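You operate a simulated robot arm through the tools that you are given. There is no shell and no other tool. Be economical: measure what you need, move in short steps, check, and stop when the job is done.

You are at the controls of a simulated two-armed robot. One attempt, no reset.

TASK
Put two of the grey stones from the top of the left side table on the mat by the scanner. Take the blue cab and leave it on the top of the wide wooden bench. Press the yellow part button two times. Fetch the red car and set it on the green tile on the top of the left table. Take the blue barrel on the top of the right table and put it away on the top of the front table. Lift the blue lid open. The order is free. Set down upright: blue cab.

It is judged by the outcome, as a careful person would: the job done as asked, and still so three seconds after it is handed in. It fails if anything else is knocked over, pushed out of place, dropped, spilled or broken. Lids that push on must go on centred and level and be pressed home; caps that screw on are set level and turned clockwise until they are tight.

THE ROBOT
Two 7-joint arms with two-finger parallel grippers on one trunk, on a base that drives. Base frame: it is fixed to the floor where the robot stands at the start and does not move with it; the origin is under the middle of the robot, x ahead of it, y to its left, z up; the surface under the hand at the start is at about z = 76. Lengths are in cm, angles in rad, forces in N, time in s.
The left shoulder is at the start at [6, 14.4, 90.1], the right one opposite. With the tool pointing down near the work surface each hand reaches from about 32 to 74 cm from the robot's upright axis, wherever it stands, measured 20 degrees to its own side. Places, roughly: blue barrel (3x3x3 cm) [530, -460, 80]; blue cab (13x7x9 cm) [170, -60, 80]; blue lid [820, 130, 110]; green tile [325, -200, 75]; grey stone (2x2x2 cm) [80, 40, 80]; mat by the scanner [540, -130, 80]; red car (5x10x4 cm) [310, -210, 80]; top of the front table [110, -300, 80]; top of the wide wooden bench [-290, -130, 90]; yellow part button [60, 20, 80]. Payload 1.57 kg a hand.
The tool frame of a hand sits at the grasp point between the pads (the TCP): z along the fingers, y along the line on which they close. The tips reach 3 cm beyond it. The gripper opens to 11 cm. The fingers are 2.4 cm wide and 1.2 cm thick; the gripper's body (4.8 by 11.2 cm) begins 7.8 cm behind the TCP.
Orientation is that of the tool frame in the base frame, as a unit quaternion [x, y, z, w]. With the fingers straight down and closing along the base's y, the tool's x points along the base's -x, its y along +y and its z along -z.

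THE INTERFACE
- The arms move only by the tool arm_command. It takes "left_targets", "right_targets" or both (then of equal length, played together; a hand with none holds still); each is a list of rows, each a list of 7 numbers: the shift along the tool's x, y, z in units of 20 mm (1.0 is 20 mm), then the turn, a rotation vector about the tool's x, y, z in units of 4 degrees (1.0 is 4 degrees), then the finger opening in cm, from 0 to 11. In form: [[dx, dy, dz, wx, wy, wz, gripper], ...]. A call has 1 to 10 rows; each row shifts and turns the commanded pose from where the row before left it, along the tool's axes as they then stand. A call with a number of a shift or a turn outside -1 to 1 is refused whole. Each row takes 0.2 s and may step no farther than 5 cm and 0.15 rad from the row before; otherwise, or with a gripper value out of range, the whole call is refused. Where a pose cannot be reached the arm comes as near as it can. A force on the tool above 40 N (or 10 N above the force at the start of the call, whichever is more), or a blocked arm, ends the call early, and 0.2 s more pass. Each finger travels about 4.5 cm/s and halts on what it meets, pressing with about 43 N; the grip force reading is that of the motor and also rises with nothing between the fingers. The clock runs only during rows and for 0.2 s after the last one: add rows that do not move to give the fingers time. The reply holds the time, the measured pose of the TCP, the force on the tool along the base axes, the opening and the grip force, in the units named above and with some noise, with the torque about the TCP (base axes, N m) and any sound that the robot's microphone picked up, and new pictures: "views" is both (left out), scene, wrist or none (wrist: the cameras of the hands that moved).
- Cameras (640 x 400 px; columns grow to the right, rows downward): "scene" is now at [4.72, 0.73, 150.95]; the picture's right is [0.08, -1.00, 0.00], its down [-0.78, -0.06, -0.63] and it looks along [0.62, 0.05, -0.78] (base axes); focal length 249 px, centre (320, 200). "left" rides on the left gripper at [7, -1.6, -14.1] in its tool frame; the picture's right is [0.23, 0.97, 0.00], its down [-0.86, 0.20, -0.48] and it looks along [-0.47, 0.11, 0.88] (tool axes); focal length 222 px, centre (320, 200). "right" rides on the right gripper at [7, 1.6, -14.1] in its tool frame; the picture's right is [-0.23, 0.97, 0.00], its down [-0.86, -0.20, -0.48] and it looks along [-0.47, -0.11, 0.88] (tool axes); focal length 222 px, centre (320, 200). There is no depth. A picture from a camera that has moved, and an enlarged one, comes with that camera's place and axes in the base frame and with its lens.
- lift_body(by): slides the trunk up (or, below 0, down) by that many cm; the arms and the scene camera ride with it, the base frame stays. It gives what a move gives, with no picture.
- roll_base(legs): drives the robot by 1 to 6 legs, each [ahead, left, turn to the left] in cm, cm and rad, along the robot's own axes; the way and the turn of a leg run together, so that a leg with both is an arc; at most 150 cm and 3.142 rad a leg. The arms and the cameras ride along, it lands a little off, and it stops where it bumps. It gives what a move gives, and a new picture of the scene camera.
- turn_head(pan, tilt): turns the head with the scene camera to pan (to the left, within 1.501 rad either way) and tilt (down, from -0.506 to 1.204), counted from straight ahead of the robot. It gives what a move gives, and a new picture of the scene camera.
- enlarge(camera, box): a new picture of the part [left, top, right, bottom] of that camera's present view, enlarged. No time passes.
- close_job(): hands the job in; it is judged then, once.

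Work in short steps. Places have to be worked out from the pictures, the camera data and where the tool is seen: move nearer, look again, correct. Check each grasp and each placing, and mend what went wrong. You have 186 turns and 260 pictures in all, those below and enlarged ones among them. Open the grippers and draw the arms clear of the work before you hand the job in, unless the task says otherwise.

The tools are called as name(argument=value, ...) on one line, values as JSON. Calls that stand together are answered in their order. arm_command: Moves the arms, as the interface text tells. Its arguments: {"type":"object","properties":{"left_targets":{"type":"array","items":{"type":"array","items":{"type":"number"}}},"right_targets":{"type":"array","items":{"type":"array","items":{"type":"number"}}},"views":{"type":"string","enum":["both","scene","wrist","none"]}},"required":[]} The other tools are called the same way: lift_body (by) slides the trunk up or down; roll_base (legs) drives the base; turn_head (pan, tilt) turns the head that bears the scene camera; enlarge (camera, box) takes an enlarged picture of a part of a camera's view; close_job () hands the job in.

At the start:

```text
time: 0.0
left_eef_pos: [47.17, 43.82, 99.47]
left_tcp_rot: [0.001, 1.0, -0.001, 0.0]
left_contact_force: [0.1, 0.4, -0.4]
left_ft_torque: [-0.01, 0.02, 0.0]
left_opening: 10.99
left_gripper_force: 0.0
right_eef_pos: [39.1, -0.24, 104.32]
right_tcp_rot: [0.001, 1.0, -0.001, 0.001]
right_contact_force: [0.3, 0.2, 0.4]
right_ft_torque: [0.0, -0.01, 0.0]
right_opening: 11.01
right_gripper_force: 0.1
trunk travel left (down, up): [-50.0, 9.0]
robot x, y, heading: [-0.12, 0.37, -0.003]
head pan, tilt: [0.082, 0.894]
```

scene: 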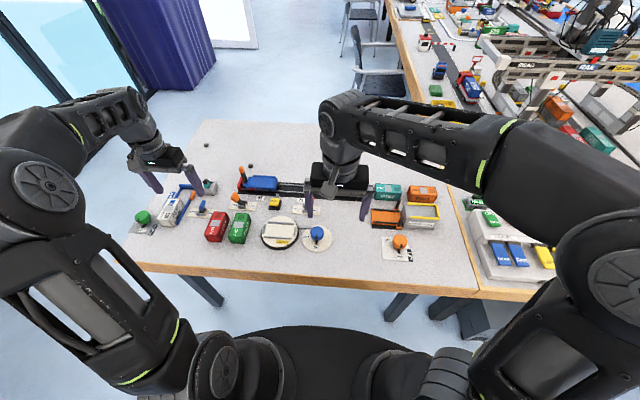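
right: 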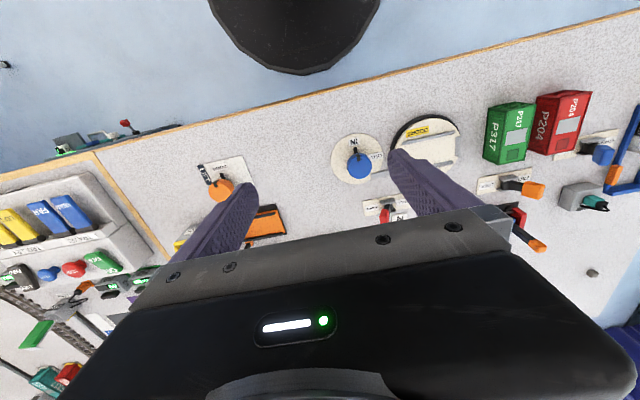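
left: 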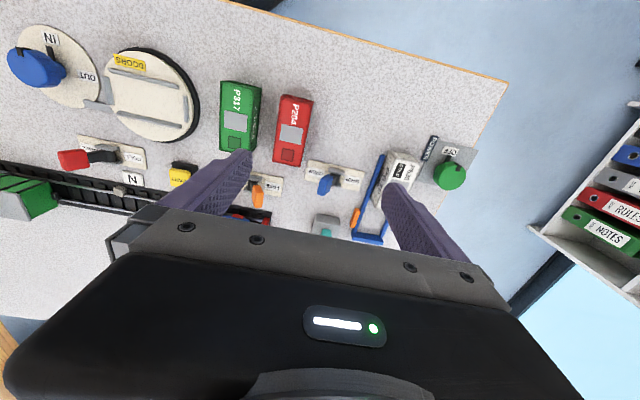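

I begin by looking closer at the table in front to find the yellow part button and the grey stones.

enlarge(camera="scene", box=[120, 120, 480, 345])

turn_head(pan=-0.7, tilt=0.4)

```text
1.78 times, centred on (300, 232) of scene
camera zoom: at [4.72, 0.73, 150.95], right [0.08, -1.0, 0.0], down [-0.78, -0.06, -0.63], along [0.62, 0.05, -0.78], focal length 443 px, centre (356, 142)
```

zoom: 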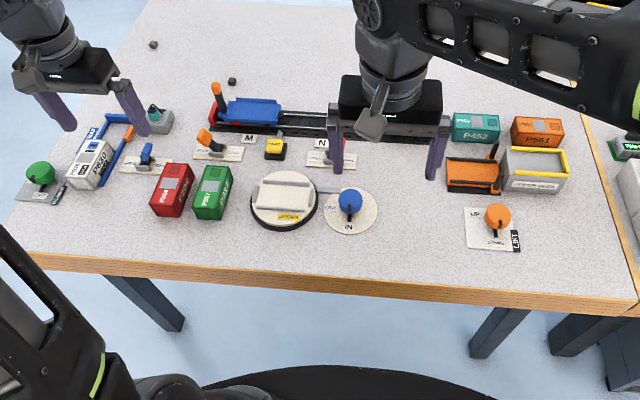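

```text
time: 1.1
left_eef_pos: [47.01, 43.71, 99.41]
left_tcp_rot: [0.0, 1.0, 0.0, 0.0]
left_contact_force: [-1.0, 0.9, -0.2]
left_ft_torque: [0.02, 0.0, 0.01]
left_opening: 11.0
left_gripper_force: 0.0
right_eef_pos: [39.02, -0.34, 104.43]
right_tcp_rot: [0.001, 1.0, 0.0, 0.001]
right_contact_force: [-0.1, -0.7, -0.2]
right_ft_torque: [0.01, -0.01, -0.01]
right_opening: 11.01
right_gripper_force: 0.0
trunk travel left (down, up): [-50.0, 9.0]
robot x, y, heading: [0.04, -0.12, -0.005]
head pan, tilt: [-0.7, 0.4]
camera scene: at [4.25, -5.85, 155.2], right [-0.64, -0.77, 0.0], down [-0.3, 0.25, -0.92], along [0.7, -0.59, -0.39], focal length 249 px, centre (320, 200)
```

scene: 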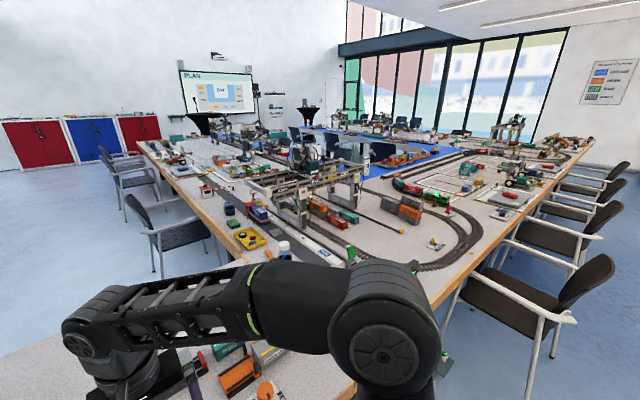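

The yellow button appears at about [59, 22, 79], stones at about [92, 61] and [80, 37]. I bring the left hand, fingers closed, towards above the button.

arm_command(left_targets=[[-0.6, -1, 0, 0, 0, 0, 8], [-0.6, -1, 0, 0, 0, 0, 5], [-0.6, -1, 0, 0, 0, 0, 2], [-0.6, -1, 0, 0, 0, 0, 0], [-0.6, -1, 0, 0, 0, 0, 0], [-0.6, -1, 0, 0, 0, 0, 0], [-0.6, -1, 0, 0, 0, 0, 0], [-0.6, -1, 0, 0, 0, 0, 0], [-0.6, -1, 0, 0, 0, 0, 0], [-0.6, -1, 0, 0, 0, 0, 0]], views="wrist")

turn_head(pan=0.3, tilt=0.8)

```text
time: 3.3
left_eef_pos: [59.07, 23.55, 99.52]
left_tcp_rot: [0.0, 1.0, 0.0, -0.001]
left_contact_force: [0.2, -1.8, -0.1]
left_ft_torque: [-0.04, 0.0, -0.02]
left_opening: 0.01
left_gripper_force: 21.5
right_eef_pos: [39.08, -0.49, 104.49]
right_tcp_rot: [0.0, 1.0, 0.0, 0.0]
right_contact_force: [-0.2, 0.1, -0.5]
right_ft_torque: [0.05, 0.03, 0.0]
right_opening: 11.0
right_gripper_force: 0.0
trunk travel left (down, up): [-50.0, 9.0]
robot x, y, heading: [-0.02, -0.18, -0.001]
head pan, tilt: [-0.7, 0.4]
camera left: at [52.06, 22.05, 113.76], right [-0.23, 0.97, 0.0], down [0.86, 0.2, 0.48], along [0.47, 0.11, -0.88], focal length 222 px, centre (320, 200)
```

left: 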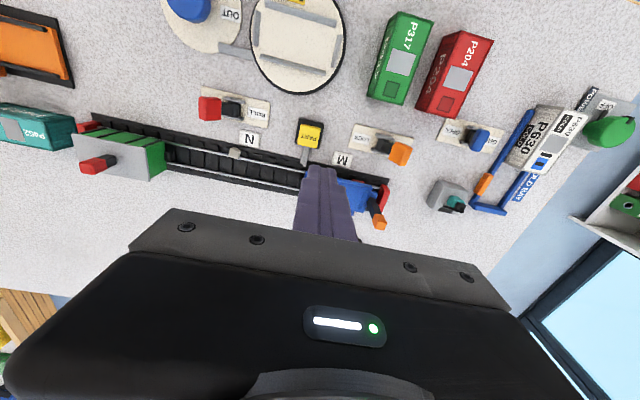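

```text
time: 4.6
left_eef_pos: [59.0, 23.75, 99.43]
left_tcp_rot: [0.0, 1.0, 0.0, 0.0]
left_contact_force: [-0.1, -0.8, -0.4]
left_ft_torque: [0.02, 0.03, -0.01]
left_opening: 0.03
left_gripper_force: 21.3
right_eef_pos: [38.94, -0.35, 104.53]
right_tcp_rot: [-0.001, 1.0, 0.0, 0.0]
right_contact_force: [0.0, -0.3, -0.4]
right_ft_torque: [0.02, -0.02, 0.0]
right_opening: 11.0
right_gripper_force: 0.1
trunk travel left (down, up): [-50.0, 9.0]
robot x, y, heading: [0.12, 0.27, -0.001]
head pan, tilt: [0.3, 0.799]
camera scene: at [4.88, 2.48, 151.69], right [0.29, -0.96, 0.0], down [-0.68, -0.21, -0.7], along [0.67, 0.21, -0.72], focal length 249 px, centre (320, 200)
```

scene: 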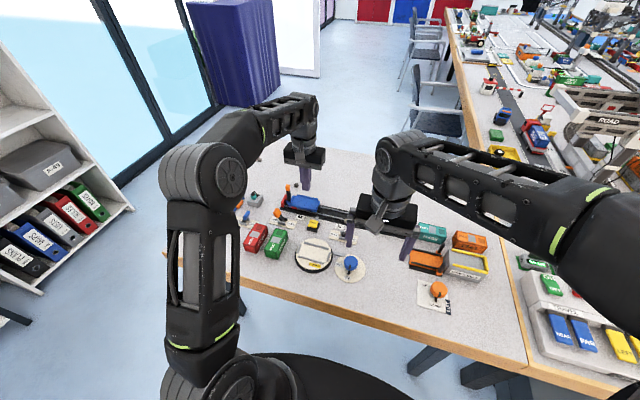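

The button should sit at about [59, 22]. I enlarge to see its shape.

enlarge(camera="left", box=[260, 90, 380, 165])

```text
5.33 times, centred on (320, 128) of left
camera zoom: at [52.02, 22.11, 113.76], right [-0.23, 0.97, 0.0], down [0.86, 0.2, 0.48], along [0.47, 0.11, -0.88], focal length 1185 px, centre (320, 587)
```

zoom: 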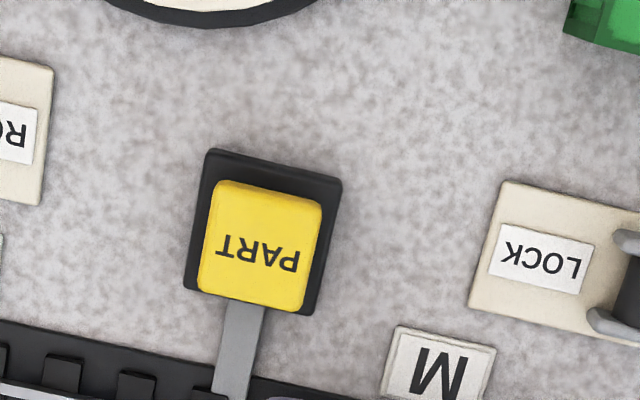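

Button cap centre at about [60.0, 22.2]. I align over it and descend to just above.

arm_command(left_targets=[[-0.5, -0.7, 0, 0, 0, 0, 0], [0, 0, 1, 0, 0, 0, 0], [0, 0, 1, 0, 0, 0, 0], [0, 0, 1, 0, 0, 0, 0], [0, 0, 1, 0, 0, 0, 0], [0, 0, 1, 0, 0, 0, 0], [0, 0, 1, 0, 0, 0, 0], [0, 0, 0.8, 0, 0, 0, 0], [0, 0, 0, 0, 0, 0, 0]], views="wrist")

```text
time: 6.6
left_eef_pos: [60.13, 22.36, 85.74]
left_tcp_rot: [0.001, 1.0, 0.0, 0.0]
left_contact_force: [-0.2, 0.3, 0.2]
left_ft_torque: [-0.02, 0.02, 0.04]
left_opening: 0.0
left_gripper_force: 21.6
right_eef_pos: [39.03, -0.36, 104.49]
right_tcp_rot: [0.0, 1.0, 0.001, -0.001]
right_contact_force: [0.4, 0.6, 0.2]
right_ft_torque: [-0.02, 0.0, 0.02]
right_opening: 11.0
right_gripper_force: 0.0
trunk travel left (down, up): [-50.0, 9.0]
robot x, y, heading: [-0.33, -0.01, -0.003]
head pan, tilt: [0.3, 0.799]
camera left: at [53.11, 20.74, 100.07], right [-0.23, 0.97, 0.0], down [0.86, 0.2, 0.48], along [0.47, 0.11, -0.88], focal length 222 px, centre (320, 200)
```

left: 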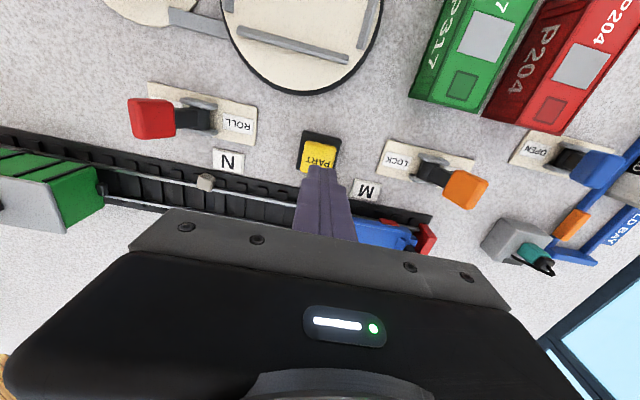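

The tip is aligned with the cap; I descend gently, expecting contact at a tip height of about 79.

arm_command(left_targets=[[0.25, 0, 0.4, 0, 0, 0, 0], [0, 0, 0.4, 0, 0, 0, 0], [0, 0, 0.2, 0, 0, 0, 0], [0, 0, 0.2, 0, 0, 0, 0], [0, 0, 0.2, 0, 0, 0, 0], [0, 0, 0.2, 0, 0, 0, 0], [0, 0, 0.2, 0, 0, 0, 0], [0, 0, 0.2, 0, 0, 0, 0], [0, 0, 0.2, 0, 0, 0, 0]], views="wrist")

```text
time: 8.6
left_eef_pos: [59.52, 22.32, 81.44]
left_tcp_rot: [0.0, 1.0, 0.0, 0.0]
left_contact_force: [0.4, -0.9, 0.9]
left_ft_torque: [-0.05, -0.02, 0.02]
left_opening: 0.0
left_gripper_force: 21.2
right_eef_pos: [39.26, -0.3, 104.43]
right_tcp_rot: [0.0, 1.0, 0.0, 0.001]
right_contact_force: [-0.5, 0.1, 0.0]
right_ft_torque: [-0.03, -0.04, -0.03]
right_opening: 11.04
right_gripper_force: 0.1
trunk travel left (down, up): [-50.0, 9.0]
robot x, y, heading: [0.1, 0.1, 0.002]
head pan, tilt: [0.3, 0.799]
camera left: at [52.53, 20.73, 95.75], right [-0.23, 0.97, 0.0], down [0.86, 0.2, 0.48], along [0.47, 0.11, -0.88], focal length 222 px, centre (320, 200)
```

left: 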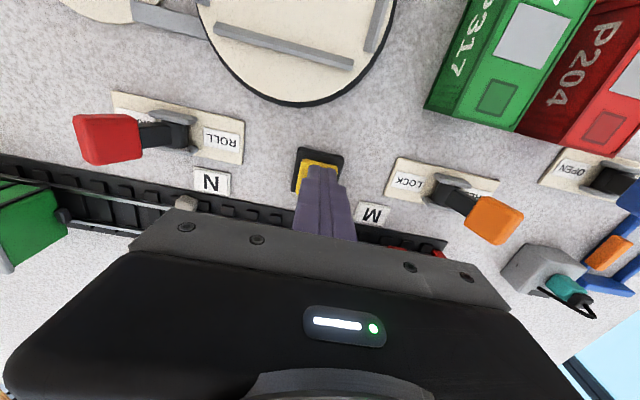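

No contact yet with the tips at 78.4; I continue in 2–3 mm steps.

arm_command(left_targets=[[0, 0, 0.15, 0, 0, 0, 0], [0, 0, 0.15, 0, 0, 0, 0], [0, 0, 0.15, 0, 0, 0, 0], [0, 0, 0.15, 0, 0, 0, 0], [0, 0, 0.1, 0, 0, 0, 0]], views="none")

```text
time: 9.7
left_eef_pos: [59.79, 22.29, 81.04]
left_tcp_rot: [0.0, 1.0, 0.0, 0.008]
left_contact_force: [-4.7, 0.5, 17.6]
left_ft_torque: [0.02, 0.36, -0.01]
left_opening: 0.0
left_gripper_force: 20.8
right_eef_pos: [38.66, -0.36, 104.66]
right_tcp_rot: [0.0, 1.0, 0.001, 0.003]
right_contact_force: [-1.1, 0.2, 0.1]
right_ft_torque: [0.03, -0.02, -0.01]
right_opening: 11.0
right_gripper_force: 0.1
trunk travel left (down, up): [-50.0, 9.0]
robot x, y, heading: [-0.01, -0.12, 0.001]
head pan, tilt: [0.3, 0.799]
heard: click
stopped in row 5 (left hand): the force on the tool passed its limit at 42 N (the readings are from after the stop); the commanded pose is now the measured one
```

A click was heard: first press done. I raise and press a second time.

arm_command(left_targets=[[0, 0, -0.5, 0, 0, 0, 0], [0, 0, -0.5, 0, 0, 0, 0], [0, 0, 0, 0, 0, 0, 0], [0, 0, 0, 0, 0, 0, 0]], views="none")

arm_command(left_targets=[[0, 0, 0.4, 0, 0, 0, 0], [0, 0, 0.2, 0, 0, 0, 0], [0, 0, 0.15, 0, 0, 0, 0], [0, 0, 0.15, 0, 0, 0, 0], [0, 0, 0.15, 0, 0, 0, 0], [0, 0, 0.15, 0, 0, 0, 0], [0, 0, 0.15, 0, 0, 0, 0]], views="none")

```text
time: 10.7
left_eef_pos: [59.66, 22.33, 82.36]
left_tcp_rot: [0.0, 1.0, 0.0, 0.004]
left_contact_force: [-0.7, 0.2, 0.4]
left_ft_torque: [-0.03, 0.01, -0.01]
left_opening: 0.0
left_gripper_force: 21.1
right_eef_pos: [39.02, -0.42, 104.47]
right_tcp_rot: [0.0, 1.0, -0.001, 0.001]
right_contact_force: [1.3, 0.2, 0.2]
right_ft_torque: [-0.01, -0.04, 0.0]
right_opening: 11.03
right_gripper_force: 0.0
trunk travel left (down, up): [-50.0, 9.0]
robot x, y, heading: [0.09, 0.49, -0.002]
head pan, tilt: [0.3, 0.799]
```

```text
time: 12.1
left_eef_pos: [59.96, 22.41, 81.02]
left_tcp_rot: [-0.001, 1.0, 0.0, 0.011]
left_contact_force: [-5.1, 1.4, 17.4]
left_ft_torque: [0.0, 0.23, 0.0]
left_opening: 0.02
left_gripper_force: 21.1
right_eef_pos: [38.75, -0.45, 104.62]
right_tcp_rot: [0.0, 1.0, 0.001, 0.002]
right_contact_force: [-0.1, -0.5, -0.4]
right_ft_torque: [0.0, 0.01, 0.01]
right_opening: 10.99
right_gripper_force: 0.1
trunk travel left (down, up): [-50.0, 9.0]
robot x, y, heading: [-0.06, 0.23, 0.001]
head pan, tilt: [0.3, 0.799]
heard: click
stopped in row 6 (left hand): the force on the tool passed its limit at 43 N (the readings are from after the stop); the commanded pose is now the measured one
```

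Second click. I lift the hand clear of the board, well up, and look around left for a way to the stones.

arm_command(left_targets=[[0, 0, -1, 0, 0, 0, 0], [0, 0, -1, 0, 0, 0, 0], [0, 0, -1, 0, 0, 0, 0], [0, 0, -1, 0, 0, 0, 1], [0, 0, -1, 0, 0, 0, 2], [0, 0, -1, 0, 0, 0, 3], [0, 0, -1, 0, 0, 0, 4], [0.5, 1, -1, 0, 0, 0, 4], [0.5, 1, -1, 0, 0, 0, 4], [0.5, 1, -1, 0, 0, 0, 4]], views="none")

turn_head(pan=0.75, tilt=0.75)

turn_head(pan=-1.3, tilt=0.5)

turn_head(pan=-0.2, tilt=0.3)

```text
time: 14.3
left_eef_pos: [56.6, 28.44, 100.31]
left_tcp_rot: [0.0, 1.0, 0.0, 0.007]
left_contact_force: [0.9, 0.7, -0.2]
left_ft_torque: [-0.03, 0.01, 0.0]
left_opening: 3.99
left_gripper_force: 0.1
right_eef_pos: [39.0, -0.33, 104.48]
right_tcp_rot: [0.0, 1.0, 0.001, 0.0]
right_contact_force: [-0.2, 0.4, 0.3]
right_ft_torque: [0.02, -0.03, -0.01]
right_opening: 11.02
right_gripper_force: 0.0
trunk travel left (down, up): [-50.0, 9.0]
robot x, y, heading: [0.28, -0.34, -0.003]
head pan, tilt: [0.3, 0.799]
```

```text
time: 15.2
left_eef_pos: [56.73, 28.32, 100.25]
left_tcp_rot: [-0.001, 1.0, 0.0, 0.007]
left_contact_force: [0.4, 0.4, -0.5]
left_ft_torque: [0.01, 0.02, 0.01]
left_opening: 3.99
left_gripper_force: 0.1
right_eef_pos: [39.04, -0.38, 104.47]
right_tcp_rot: [0.001, 1.0, 0.0, 0.001]
right_contact_force: [0.5, -0.7, -0.9]
right_ft_torque: [-0.01, 0.01, -0.01]
right_opening: 11.0
right_gripper_force: 0.0
trunk travel left (down, up): [-50.0, 9.0]
robot x, y, heading: [-0.68, -0.35, -0.001]
head pan, tilt: [0.75, 0.75]
camera scene: at [3.22, 5.76, 152.09], right [0.68, -0.73, 0.0], down [-0.5, -0.47, -0.73], along [0.53, 0.5, -0.68], focal length 249 px, centre (320, 200)
```

scene: 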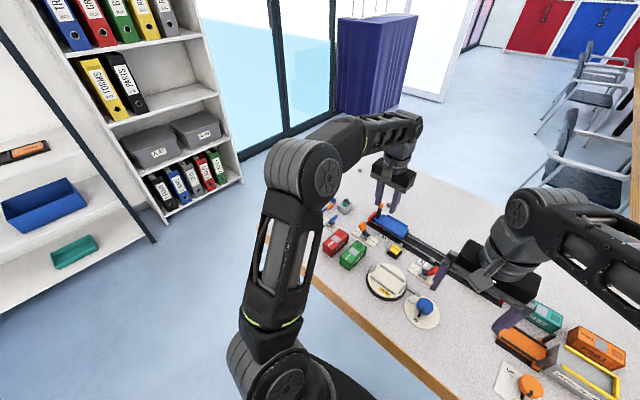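

```text
time: 17.2
left_eef_pos: [56.77, 28.32, 100.37]
left_tcp_rot: [-0.001, 1.0, 0.0, 0.007]
left_contact_force: [-0.9, 0.5, 0.5]
left_ft_torque: [0.01, 0.0, -0.01]
left_opening: 3.99
left_gripper_force: 0.0
right_eef_pos: [39.05, -0.33, 104.49]
right_tcp_rot: [0.0, 1.0, -0.001, 0.0]
right_contact_force: [0.8, 0.5, -0.1]
right_ft_torque: [-0.01, 0.02, 0.0]
right_opening: 10.99
right_gripper_force: 0.0
trunk travel left (down, up): [-50.0, 9.0]
robot x, y, heading: [-0.14, 0.3, 0.002]
head pan, tilt: [-1.3, 0.499]
camera scene: at [-0.41, -8.65, 154.29], right [-0.96, -0.27, 0.0], down [-0.13, 0.46, -0.88], along [0.24, -0.85, -0.48], focal length 249 px, centre (320, 200)
```

scene: 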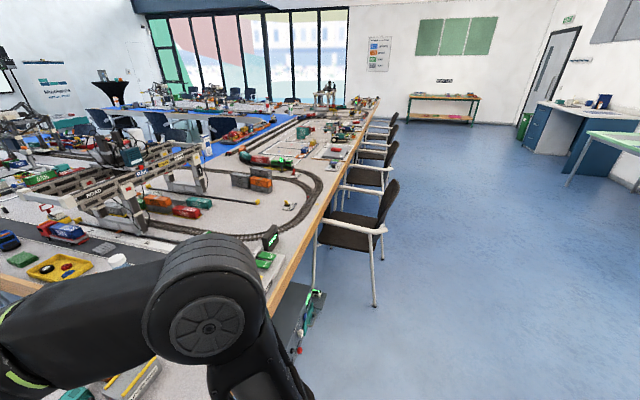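

```text
time: 18.5
left_eef_pos: [56.58, 28.33, 100.2]
left_tcp_rot: [0.0, 1.0, 0.0, 0.008]
left_contact_force: [-0.2, 0.1, 0.0]
left_ft_torque: [0.01, 0.0, -0.02]
left_opening: 4.02
left_gripper_force: 0.1
right_eef_pos: [39.03, -0.35, 104.49]
right_tcp_rot: [0.0, 1.0, 0.0, 0.0]
right_contact_force: [0.7, -0.3, -0.3]
right_ft_torque: [-0.03, 0.03, 0.02]
right_opening: 11.02
right_gripper_force: 0.0
trunk travel left (down, up): [-50.0, 9.0]
robot x, y, heading: [-0.06, 0.52, 0.002]
head pan, tilt: [-0.201, 0.3]
camera scene: at [6.3, -1.75, 156.13], right [-0.2, -0.98, 0.0], down [-0.29, 0.06, -0.96], along [0.94, -0.19, -0.3], focal length 249 px, centre (320, 200)
```

scene: 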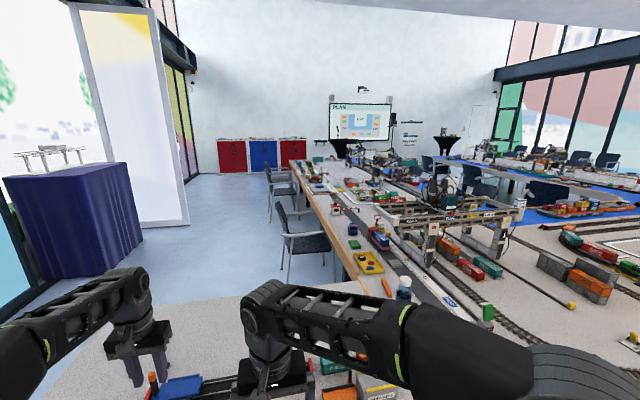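

The gap to the left of the table (y about 77 to 190) is wide enough. I drive left, ahead, then turn right to face the stones from the table's left end.

roll_base(legs=[[0, 118, 0], [86, 0, 0], [0, 0, -1.571]])

turn_head(pan=0, tilt=0.9)

```text
time: 32.4
left_eef_pos: [115.03, 60.16, 100.2]
left_tcp_rot: [0.704, 0.71, -0.005, 0.005]
left_contact_force: [0.2, 0.1, 0.8]
left_ft_torque: [-0.04, -0.01, -0.01]
left_opening: 4.0
left_gripper_force: 0.1
right_eef_pos: [86.23, 77.72, 104.44]
right_tcp_rot: [0.704, 0.711, 0.0, 0.0]
right_contact_force: [-0.1, -0.1, 0.4]
right_ft_torque: [-0.01, 0.02, -0.01]
right_opening: 10.98
right_gripper_force: 0.0
trunk travel left (down, up): [-50.0, 9.0]
robot x, y, heading: [86.13, 116.84, -1.561]
head pan, tilt: [-0.201, 0.3]
camera scene: at [84.55, 110.55, 156.13], right [-0.98, 0.19, 0.0], down [0.06, 0.29, -0.96], along [-0.18, -0.94, -0.3], focal length 249 px, centre (320, 200)
```

scene: 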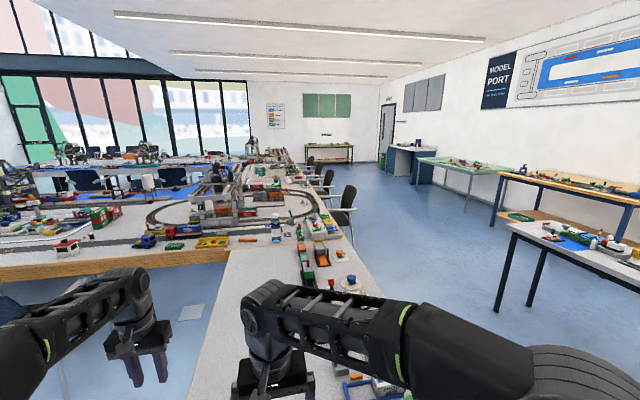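

```text
time: 33.4
left_eef_pos: [114.96, 60.23, 100.29]
left_tcp_rot: [0.703, 0.711, -0.004, 0.005]
left_contact_force: [0.5, 0.4, 0.0]
left_ft_torque: [0.04, -0.01, 0.0]
left_opening: 3.99
left_gripper_force: 0.1
right_eef_pos: [86.25, 77.63, 104.51]
right_tcp_rot: [0.704, 0.71, 0.0, 0.0]
right_contact_force: [-0.1, 0.5, 0.6]
right_ft_torque: [-0.01, -0.01, 0.0]
right_opening: 10.99
right_gripper_force: 0.0
trunk travel left (down, up): [-50.0, 9.0]
robot x, y, heading: [86.27, 116.77, -1.565]
head pan, tilt: [0.0, 0.901]
camera scene: at [86.41, 112.16, 150.91], right [-1.0, -0.01, 0.0], down [-0.01, 0.78, -0.62], along [0.01, -0.62, -0.78], focal length 249 px, centre (320, 200)
```

scene: 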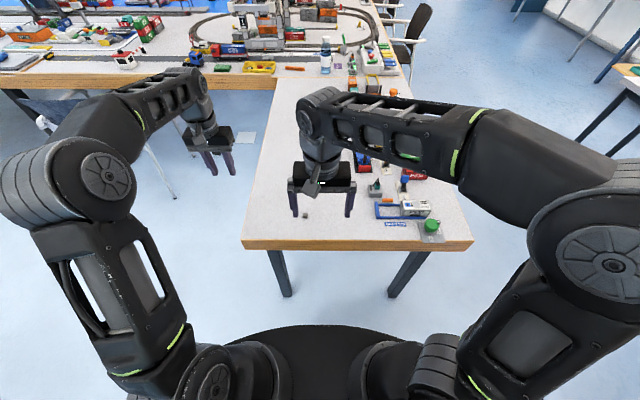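

Stone A is at about [93, 60]; B lies hidden beyond the right gripper. I drive 8 cm nearer, then move the right hand over stone B and the left towards A.

roll_base(legs=[[8, 0, 0]])

arm_command(right_targets=[[-1, -0.3, 0.2, 0, 0, 0, 11], [-1, -0.3, 0.2, 0, 0, 0, 10], [-1, -0.3, 0.2, 0, 0, 0, 9], [-1, -0.3, 0.2, 0, 0, 0, 8], [-1, -0.3, 0.2, 0, 0, 0, 7], [-1, -0.3, 0.2, 0, 0, 0, 6], [-1, -0.3, 0.2, 0, 0, 0, 6], [-1, -0.3, 0.2, 0, 0, 0, 6], [-1, -0.3, 0.2, 0, 0, 0, 6], [-1, -0.3, 0.2, 0, 0, 0, 6]], left_targets=[[0, -1, 0, 0, 0, 0, 6], [0, -1, 0, 0, 0, 0, 6], [0, -1, 0, 0, 0, 0, 6], [0.5, -1, 0, 0, 0, 0, 6], [0.5, -1, 0, 0, 0, 0, 6], [0.5, -0.8, 0, 0, 0, 0, 6], [0.5, -0.8, 0, 0, 0, 0, 6], [0.5, -0.8, 0, 0, 0, 0, 6], [0.5, -0.8, 0, 0, 0, 0, 6], [0, -0.8, 0, 0, 0, 0, 6]])

```text
time: 34.5
left_eef_pos: [115.08, 51.8, 100.21]
left_tcp_rot: [0.704, 0.71, -0.005, 0.005]
left_contact_force: [0.6, -0.1, -0.3]
left_ft_torque: [0.04, 0.0, -0.03]
left_opening: 4.0
left_gripper_force: 0.1
right_eef_pos: [86.16, 69.37, 104.4]
right_tcp_rot: [0.705, 0.709, 0.0, -0.001]
right_contact_force: [0.6, -0.8, 0.1]
right_ft_torque: [0.04, 0.02, 0.02]
right_opening: 11.01
right_gripper_force: 0.0
trunk travel left (down, up): [-50.0, 9.0]
robot x, y, heading: [86.47, 108.49, -1.567]
head pan, tilt: [0.0, 0.901]
camera scene: at [86.47, 103.86, 150.89], right [-1.0, -0.01, 0.0], down [-0.01, 0.78, -0.62], along [0.0, -0.62, -0.78], focal length 249 px, centre (320, 200)
```

scene: 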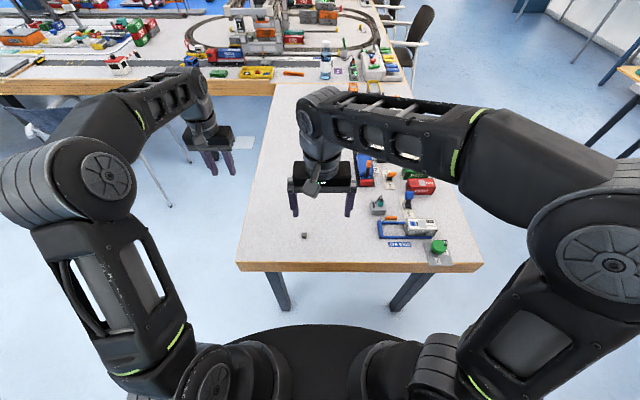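

```text
time: 36.7
left_eef_pos: [96.82, 57.91, 100.29]
left_tcp_rot: [0.704, 0.71, -0.004, 0.004]
left_contact_force: [0.1, -0.6, 0.3]
left_ft_torque: [0.01, 0.02, 0.01]
left_opening: 6.0
left_gripper_force: 0.1
right_eef_pos: [80.28, 49.3, 100.45]
right_tcp_rot: [0.704, 0.71, 0.0, 0.0]
right_contact_force: [0.2, 0.4, -0.4]
right_ft_torque: [0.0, -0.01, 0.0]
right_opening: 5.99
right_gripper_force: 0.0
trunk travel left (down, up): [-50.0, 9.0]
robot x, y, heading: [86.22, 108.51, -1.564]
head pan, tilt: [0.0, 0.901]
camera scene: at [86.43, 103.95, 150.9], right [-1.0, -0.01, 0.0], down [-0.01, 0.78, -0.62], along [0.0, -0.62, -0.78], focal length 249 px, centre (320, 200)
camera right: at [81.86, 56.15, 114.5], right [0.98, -0.22, 0.0], down [-0.19, -0.86, 0.48], along [-0.1, -0.47, -0.88], focal length 222 px, centre (320, 200)
camera left: at [95.09, 65.07, 114.44], right [0.97, 0.24, 0.0], down [0.21, -0.85, 0.49], along [0.11, -0.48, -0.87], focal length 222 px, centre (320, 200)
```

scene: 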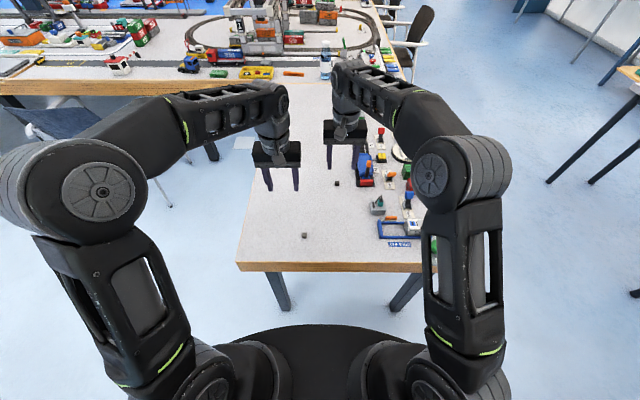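
right: 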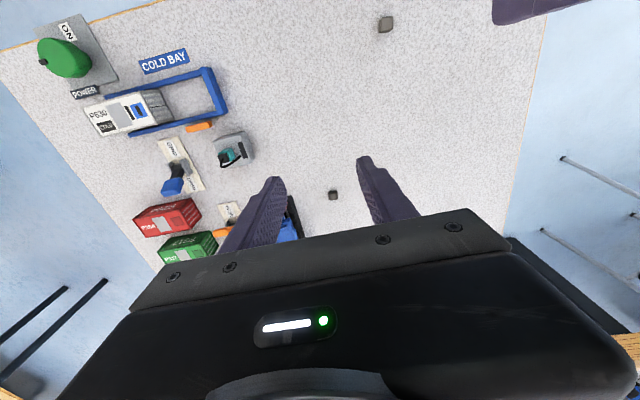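
left: 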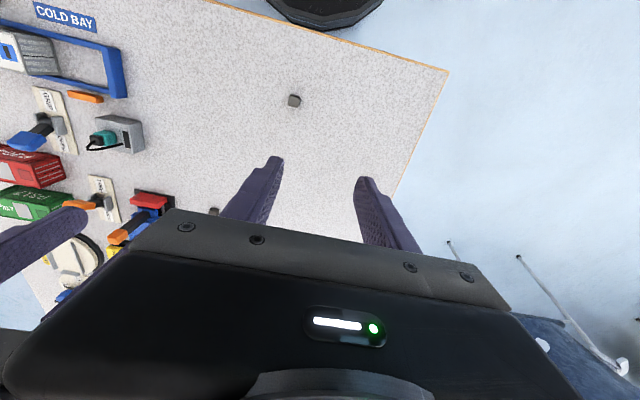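

Stones: A at [91.8, 60.5], B at [80.2, 36.6], both measured from two views. I move each hand over its stone and descend most of the way.

arm_command(right_targets=[[-0.7, 0, 0, 0, 0, 0, 6], [-0.7, 0, 0.5, 0, 0, 0, 6], [-0.7, 0, 0.8, 0, 0, 0, 6], [-0.7, 0, 0.9, 0, 0, 0, 6], [-0.7, 0, 0.9, 0, 0, 0, 6], [-0.7, 0, 0.9, 0, 0, 0, 6], [-0.7, 0, 0.9, 0, 0, 0, 6], [-0.7, 0, 0.9, 0, 0, 0, 6], [-0.7, 0, 0.9, 0, 0, 0, 6], [-0.05, 0, 0.9, 0, 0, 0, 6]], left_targets=[[0.3, -0.5, 0, 0, 0, 0, 6], [0.3, -0.5, 0.5, 0, 0, 0, 6], [0.3, -0.5, 0.8, 0, 0, 0, 6], [0.3, -0.5, 0.8, 0, 0, 0, 6], [0.1, -0.5, 0.9, 0, 0, 0, 6], [0, 0, 0.9, 0, 0, 0, 6], [0, 0, 0.9, 0, 0, 0, 6], [0, 0, 0.9, 0, 0, 0, 6], [0, 0, 0.9, 0, 0, 0, 6], [0, 0, 0.9, 0, 0, 0, 6]], views="wrist")

```text
time: 38.9
left_eef_pos: [92.08, 60.18, 85.12]
left_tcp_rot: [0.704, 0.71, -0.005, 0.005]
left_contact_force: [-0.1, -0.2, 0.1]
left_ft_torque: [0.04, 0.0, 0.0]
left_opening: 6.0
left_gripper_force: 0.1
right_eef_pos: [80.22, 44.29, 94.94]
right_tcp_rot: [0.705, 0.709, 0.0, 0.0]
right_contact_force: [0.2, 1.0, -0.4]
right_ft_torque: [-0.03, -0.02, 0.03]
right_opening: 5.99
right_gripper_force: 0.1
right hand out of reach, approached as far as the arm can: row 3, 5, 6, 7, 8, 9
trunk travel left (down, up): [-50.0, 9.0]
robot x, y, heading: [86.04, 108.36, -1.566]
head pan, tilt: [0.0, 0.901]
camera right: at [81.87, 51.18, 109.04], right [0.98, -0.22, 0.0], down [-0.19, -0.86, 0.48], along [-0.11, -0.47, -0.88], focal length 222 px, centre (320, 200)
camera left: at [90.31, 67.32, 99.27], right [0.97, 0.24, 0.0], down [0.21, -0.85, 0.49], along [0.11, -0.48, -0.87], focal length 222 px, centre (320, 200)
```

right: 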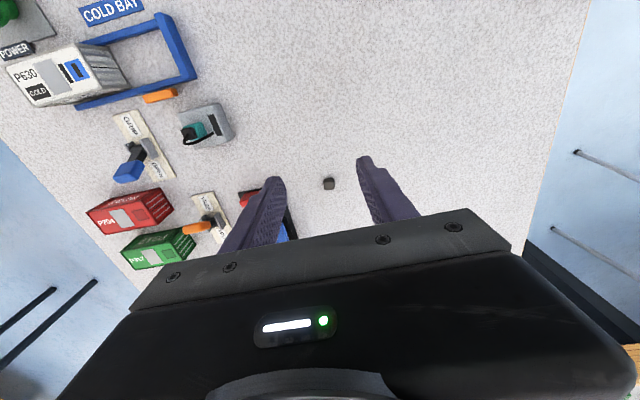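
left: 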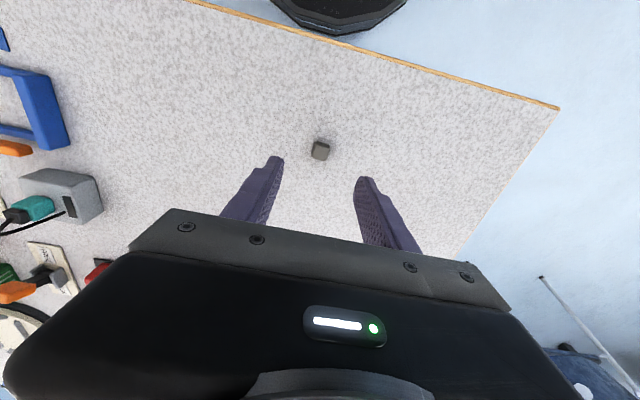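

Left hand is right over stone A; I descend to it and close. The right arm is short of reach, so afterwards I will roll nearer.

arm_command(left_targets=[[0.2, -0.1, 0.8, 0, 0, 0, 6], [0, 0, 0.8, 0, 0, 0, 6], [0, 0, 0.6, 0, 0, 0, 6], [0, 0, 0.3, 0, 0, 0, 6], [0, 0, 0.3, 0, 0, 0, 6], [0, 0, 0, 0, 0, 0, 6]], views="wrist")

```text
time: 40.3
left_eef_pos: [91.7, 60.56, 79.57]
left_tcp_rot: [0.704, 0.71, -0.005, 0.005]
left_contact_force: [-0.2, -0.2, 0.0]
left_ft_torque: [0.01, 0.0, 0.03]
left_opening: 6.0
left_gripper_force: 0.1
right_eef_pos: [80.32, 44.52, 94.98]
right_tcp_rot: [0.705, 0.709, 0.0, 0.0]
right_contact_force: [-0.6, 0.0, -0.4]
right_ft_torque: [0.0, -0.01, 0.01]
right_opening: 6.01
right_gripper_force: 0.1
trunk travel left (down, up): [-50.0, 9.0]
robot x, y, heading: [86.18, 108.31, -1.563]
head pan, tilt: [0.0, 0.901]
camera left: at [89.96, 67.76, 93.73], right [0.97, 0.23, 0.0], down [0.21, -0.85, 0.49], along [0.11, -0.48, -0.87], focal length 222 px, centre (320, 200)
```

left: 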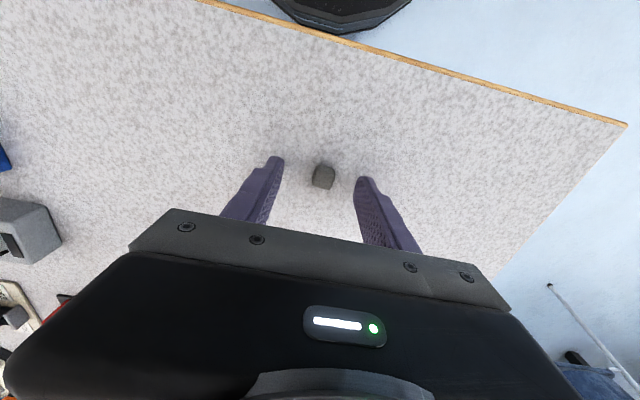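

Stone A lies between the fingertips; close and lift.

arm_command(left_targets=[[0, 0, 0, 0, 0, 0, 4], [0, 0, 0, 0, 0, 0, 2], [0, 0, 0, 0, 0, 0, 1], [0, 0, 0, 0, 0, 0, 0.5], [0, 0, 0, 0, 0, 0, 0.5]], views="none")

arm_command(left_targets=[[0, 0, -0.5, 0, 0, 0, 0.5], [0, 0, -1, 0, 0, 0, 0.5], [0, 0, -1, 0, 0, 0, 0.5], [0, 0, -1, 0, 0, 0, 0.5], [0, 0, -1, 0, 0, 0, 0.5], [0, 0, -1, 0, 0, 0, 0.5], [0, 0, -1, 0, 0, 0, 0.5], [0, 0, -1, 0, 0, 0, 0.5], [0, 0, -1, 0, 0, 0, 0.5], [0, 0, -1, 0, 0, 0, 0.5]], views="wrist")

roll_base(legs=[[6.5, 0, 0]])

```text
time: 41.5
left_eef_pos: [91.78, 60.58, 79.64]
left_tcp_rot: [0.704, 0.71, -0.004, 0.004]
left_contact_force: [0.2, 0.0, 0.0]
left_ft_torque: [0.02, 0.01, -0.01]
left_opening: 1.51
left_gripper_force: 31.0
right_eef_pos: [80.32, 44.24, 94.86]
right_tcp_rot: [0.704, 0.71, -0.001, 0.0]
right_contact_force: [0.3, 0.2, 0.6]
right_ft_torque: [0.01, 0.0, -0.03]
right_opening: 6.01
right_gripper_force: 0.0
trunk travel left (down, up): [-50.0, 9.0]
robot x, y, heading: [86.26, 108.58, -1.568]
head pan, tilt: [0.0, 0.901]
```

```text
time: 43.7
left_eef_pos: [91.64, 60.74, 98.36]
left_tcp_rot: [0.705, 0.709, -0.005, 0.006]
left_contact_force: [0.0, 0.1, -0.7]
left_ft_torque: [-0.01, -0.01, 0.0]
left_opening: 1.44
left_gripper_force: 30.6
right_eef_pos: [80.21, 44.44, 94.96]
right_tcp_rot: [0.705, 0.71, 0.0, 0.0]
right_contact_force: [-0.2, -0.2, 0.6]
right_ft_torque: [-0.01, -0.02, 0.01]
right_opening: 6.01
right_gripper_force: 0.1
trunk travel left (down, up): [-50.0, 9.0]
robot x, y, heading: [86.1, 108.04, -1.561]
head pan, tilt: [0.0, 0.901]
camera left: at [89.97, 67.94, 112.75], right [0.97, 0.23, 0.0], down [0.21, -0.85, 0.49], along [0.11, -0.48, -0.87], focal length 222 px, centre (320, 200)
```

left: 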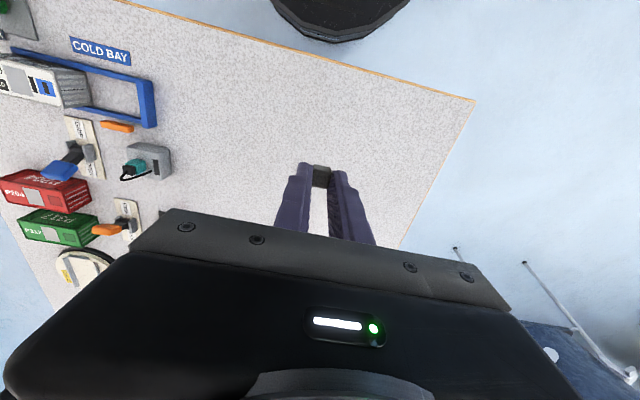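

```text
time: 44.7
left_eef_pos: [91.77, 54.25, 98.5]
left_tcp_rot: [0.704, 0.71, -0.005, 0.005]
left_contact_force: [0.2, -0.2, -0.5]
left_ft_torque: [0.02, 0.02, -0.03]
left_opening: 1.49
left_gripper_force: 30.6
right_eef_pos: [80.39, 37.83, 94.88]
right_tcp_rot: [0.704, 0.711, 0.001, -0.001]
right_contact_force: [-0.2, 0.4, 0.1]
right_ft_torque: [0.02, 0.02, 0.01]
right_opening: 6.01
right_gripper_force: 0.0
trunk travel left (down, up): [-50.0, 9.0]
robot x, y, heading: [86.32, 102.13, -1.567]
head pan, tilt: [0.0, 0.901]
camera scene: at [86.52, 97.37, 150.89], right [-1.0, -0.01, 0.0], down [-0.01, 0.78, -0.62], along [0.01, -0.62, -0.78], focal length 249 px, centre (320, 200)
```

scene: 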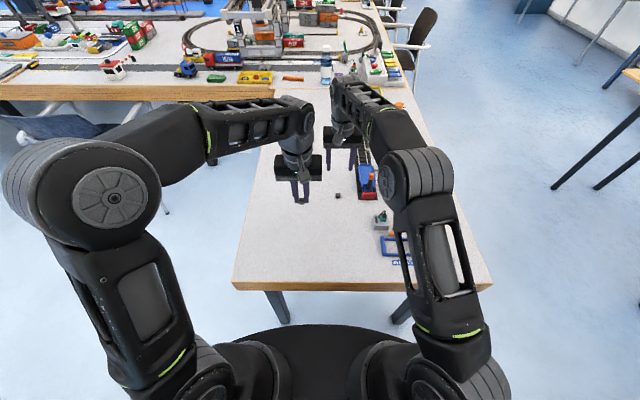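

Stone A is held. I now nudge the right hand forward over B with a partial descent and check where it comes to.

arm_command(right_targets=[[-0.3, 0, 0.3, 0, 0, 0, 6], [-0.3, 0, 0.3, 0, 0, 0, 6]], views="none")

```text
time: 45.3
left_eef_pos: [91.69, 54.3, 98.52]
left_tcp_rot: [0.704, 0.711, -0.005, 0.004]
left_contact_force: [-0.5, 1.0, -0.1]
left_ft_torque: [0.04, -0.05, 0.03]
left_opening: 1.5
left_gripper_force: 31.2
right_eef_pos: [80.39, 36.61, 93.73]
right_tcp_rot: [0.705, 0.71, 0.0, 0.0]
right_contact_force: [-0.1, 0.1, 0.2]
right_ft_torque: [0.02, -0.01, -0.01]
right_opening: 5.99
right_gripper_force: 0.1
trunk travel left (down, up): [-50.0, 9.0]
robot x, y, heading: [86.55, 101.87, -1.558]
head pan, tilt: [0.0, 0.901]
```

Relative to the measured pose, so it works. I descend to z about 81 and look.

arm_command(right_targets=[[0, 0, 0.9, 0, 0, 0, 6], [0, 0, 0.9, 0, 0, 0, 6], [0, 0, 0.9, 0, 0, 0, 6], [0, 0, 0.9, 0, 0, 0, 6], [0, 0, 0.9, 0, 0, 0, 6], [0, 0, 0.9, 0, 0, 0, 6], [0, 0, 0.6, 0, 0, 0, 6]], views="wrist")

```text
time: 46.9
left_eef_pos: [91.77, 54.25, 98.46]
left_tcp_rot: [0.704, 0.71, -0.004, 0.005]
left_contact_force: [-0.3, 0.8, 0.0]
left_ft_torque: [-0.03, -0.01, 0.0]
left_opening: 1.44
left_gripper_force: 31.1
right_eef_pos: [80.41, 36.85, 81.68]
right_tcp_rot: [0.704, 0.71, 0.001, 0.0]
right_contact_force: [-0.1, 0.6, -0.1]
right_ft_torque: [-0.03, -0.03, 0.02]
right_opening: 6.01
right_gripper_force: 0.0
trunk travel left (down, up): [-50.0, 9.0]
robot x, y, heading: [86.21, 102.35, -1.562]
head pan, tilt: [0.0, 0.901]
camera right: at [82.11, 43.62, 95.77], right [0.98, -0.22, 0.0], down [-0.19, -0.86, 0.48], along [-0.11, -0.47, -0.88], focal length 222 px, centre (320, 200)
```

right: 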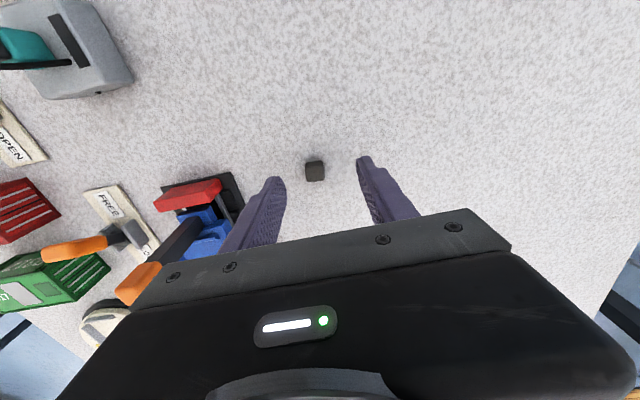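

Aligned with B; final descent and close, then lift.

arm_command(right_targets=[[0, -0.15, 0.4, 0, 0, 0, 6], [0, 0, 0.35, 0, 0, 0, 6], [0, 0, 0.3, 0, 0, 0, 6], [0, 0, 0, 0, 0, 0, 5], [0, 0, 0, 0, 0, 0, 3], [0, 0, 0, 0, 0, 0, 1.5], [0, 0, 0, 0, 0, 0, 0.5], [0, 0, 0, 0, 0, 0, 0.5], [0, 0, 0, 0, 0, 0, 0.5]], views="none")

arm_command(right_targets=[[0, 0, -0.5, 0, 0, 0, 0.5], [0, 0, -1, 0, 0, 0, 0.5], [0, 0, -1, 0, 0, 0, 0.5], [0, 0, -1, 0, 0, 0, 0.5], [0, 0, -1, 0, 0, 0, 0.5], [0, 0, -1, 0, 0, 0, 0.5], [0, 0, -1, 0, 0, 0, 0.5], [0, 0, -1, 0, 0, 0, 0.5], [0.5, 0, -1, 0, 0, 0, 0.5], [1, 0, 0, 0, 0, 0, 0.5]], views="wrist")

```text
time: 48.9
left_eef_pos: [91.86, 54.3, 98.46]
left_tcp_rot: [0.704, 0.71, -0.005, 0.005]
left_contact_force: [0.5, 0.6, 0.2]
left_ft_torque: [-0.03, 0.0, 0.03]
left_opening: 1.51
left_gripper_force: 30.6
right_eef_pos: [80.07, 36.74, 79.66]
right_tcp_rot: [0.704, 0.71, 0.0, 0.0]
right_contact_force: [-0.3, 0.7, 0.1]
right_ft_torque: [0.02, 0.0, 0.01]
right_opening: 1.51
right_gripper_force: 30.9
trunk travel left (down, up): [-50.0, 9.0]
robot x, y, heading: [86.45, 102.11, -1.562]
head pan, tilt: [0.0, 0.901]
```

```text
time: 51.1
left_eef_pos: [91.98, 54.21, 98.49]
left_tcp_rot: [0.704, 0.71, -0.005, 0.004]
left_contact_force: [0.4, 0.5, 0.2]
left_ft_torque: [-0.03, -0.01, -0.02]
left_opening: 1.51
left_gripper_force: 30.8
right_eef_pos: [80.02, 38.92, 94.6]
right_tcp_rot: [0.704, 0.71, -0.001, 0.0]
right_contact_force: [0.6, -0.4, -0.4]
right_ft_torque: [-0.02, -0.02, -0.01]
right_opening: 1.5
right_gripper_force: 30.9
right hand out of reach, approached as far as the arm can: row 9
trunk travel left (down, up): [-50.0, 9.0]
robot x, y, heading: [86.29, 101.92, -1.56]
head pan, tilt: [0.0, 0.901]
camera right: at [81.57, 45.71, 108.74], right [0.98, -0.22, 0.0], down [-0.19, -0.86, 0.48], along [-0.1, -0.47, -0.88], focal length 222 px, centre (320, 200)
```

right: 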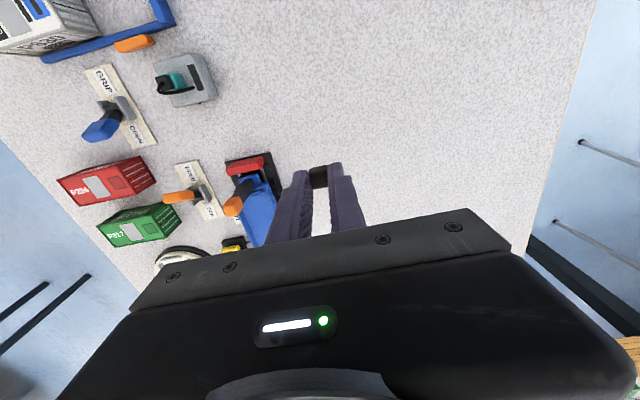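

Both stones are held. I draw the hands in, back off, turn to face along +x and roll down the free aisle to look at the long table.

arm_command(right_targets=[[1, 0, 0, 0, 0, 0, 0.5], [1, 0, -0.3, 0, 0, 0, 0.5], [1, 0, -0.5, 0, 0, 0, 0.5], [1, 0, -0.5, 0, 0, 0, 0.5], [1, 0, -0.5, 0, 0, 0, 0.5], [1, 0, -0.5, 0, 0, 0, 0.5], [1, -0.5, -0.5, 0, 0, 0, 0.5], [1, -0.5, -0.5, 0, 0, 0, 0.5], [1, -0.5, 0, 0, 0, 0, 0.5], [1, -0.5, 0, 0, 0, 0, 0.5]], left_targets=[[0, 0, -0.3, 0, 0, 0, 0.5], [0, 0, -0.3, 0, 0, 0, 0.5], [0, 0.5, -0.3, 0, 0, 0, 0.5], [0, 0.5, -0.3, 0, 0, 0, 0.5], [0, 0.5, -0.3, 0, 0, 0, 0.5], [0, 0.5, 0, 0, 0, 0, 0.5], [0, 0.5, 0, 0, 0, 0, 0.5], [0, 0.5, 0, 0, 0, 0, 0.5], [0, 0.5, 0, 0, 0, 0, 0.5], [0, 0.5, 0, 0, 0, 0, 0.5]], views="none")

roll_base(legs=[[-25, 0, 0], [0, 0, 1.565], [130, -20, 0]])

turn_head(pan=-0.6, tilt=0.45)

```text
time: 53.3
left_eef_pos: [99.79, 54.63, 101.48]
left_tcp_rot: [0.704, 0.71, -0.004, 0.005]
left_contact_force: [-0.2, 0.5, 0.6]
left_ft_torque: [0.0, -0.02, 0.0]
left_opening: 1.49
left_gripper_force: 31.0
right_eef_pos: [75.84, 58.88, 101.23]
right_tcp_rot: [0.704, 0.71, 0.0, 0.0]
right_contact_force: [0.5, 0.6, -0.5]
right_ft_torque: [-0.01, -0.01, -0.01]
right_opening: 1.48
right_gripper_force: 31.0
trunk travel left (down, up): [-50.0, 9.0]
robot x, y, heading: [86.59, 102.15, -1.562]
head pan, tilt: [0.0, 0.901]
```

```text
time: 65.1
left_eef_pos: [264.85, 114.01, 101.56]
left_tcp_rot: [0.026, 1.0, 0.0, 0.007]
left_contact_force: [0.0, 0.6, 0.7]
left_ft_torque: [-0.03, 0.03, -0.02]
left_opening: 1.51
left_gripper_force: 31.2
right_eef_pos: [259.11, 90.32, 101.13]
right_tcp_rot: [0.027, 1.0, 0.0, -0.001]
right_contact_force: [-0.1, 0.6, 0.8]
right_ft_torque: [0.0, -0.01, -0.01]
right_opening: 1.49
right_gripper_force: 30.9
trunk travel left (down, up): [-50.0, 9.0]
robot x, y, heading: [216.78, 103.03, -0.056]
head pan, tilt: [0.0, 0.901]
camera scene: at [221.31, 103.22, 150.9], right [-0.05, -1.0, 0.0], down [-0.78, 0.04, -0.62], along [0.62, -0.03, -0.78], focal length 249 px, centre (320, 200)
```

scene: 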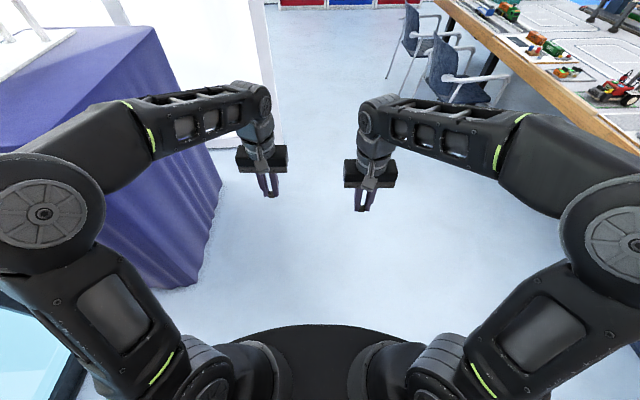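

```text
time: 66.1
left_eef_pos: [264.97, 113.9, 101.44]
left_tcp_rot: [0.025, 1.0, 0.0, 0.007]
left_contact_force: [1.3, 0.6, -0.7]
left_ft_torque: [-0.04, 0.01, -0.04]
left_opening: 1.51
left_gripper_force: 31.1
right_eef_pos: [259.14, 90.36, 101.21]
right_tcp_rot: [0.027, 1.0, 0.0, 0.001]
right_contact_force: [0.3, -0.1, 0.8]
right_ft_torque: [0.01, 0.02, 0.01]
right_opening: 1.51
right_gripper_force: 30.5
trunk travel left (down, up): [-50.0, 9.0]
robot x, y, heading: [216.84, 103.16, -0.05]
head pan, tilt: [-0.6, 0.45]
camera scene: at [221.04, 98.05, 154.73], right [-0.61, -0.8, 0.0], down [-0.35, 0.26, -0.9], along [0.72, -0.55, -0.44], focal length 249 px, centre (320, 200)
```

scene: 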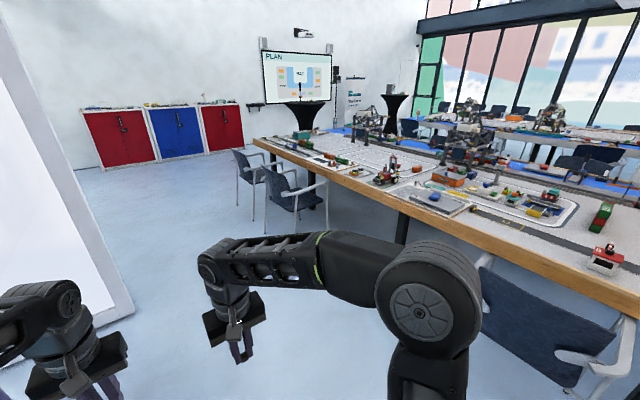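

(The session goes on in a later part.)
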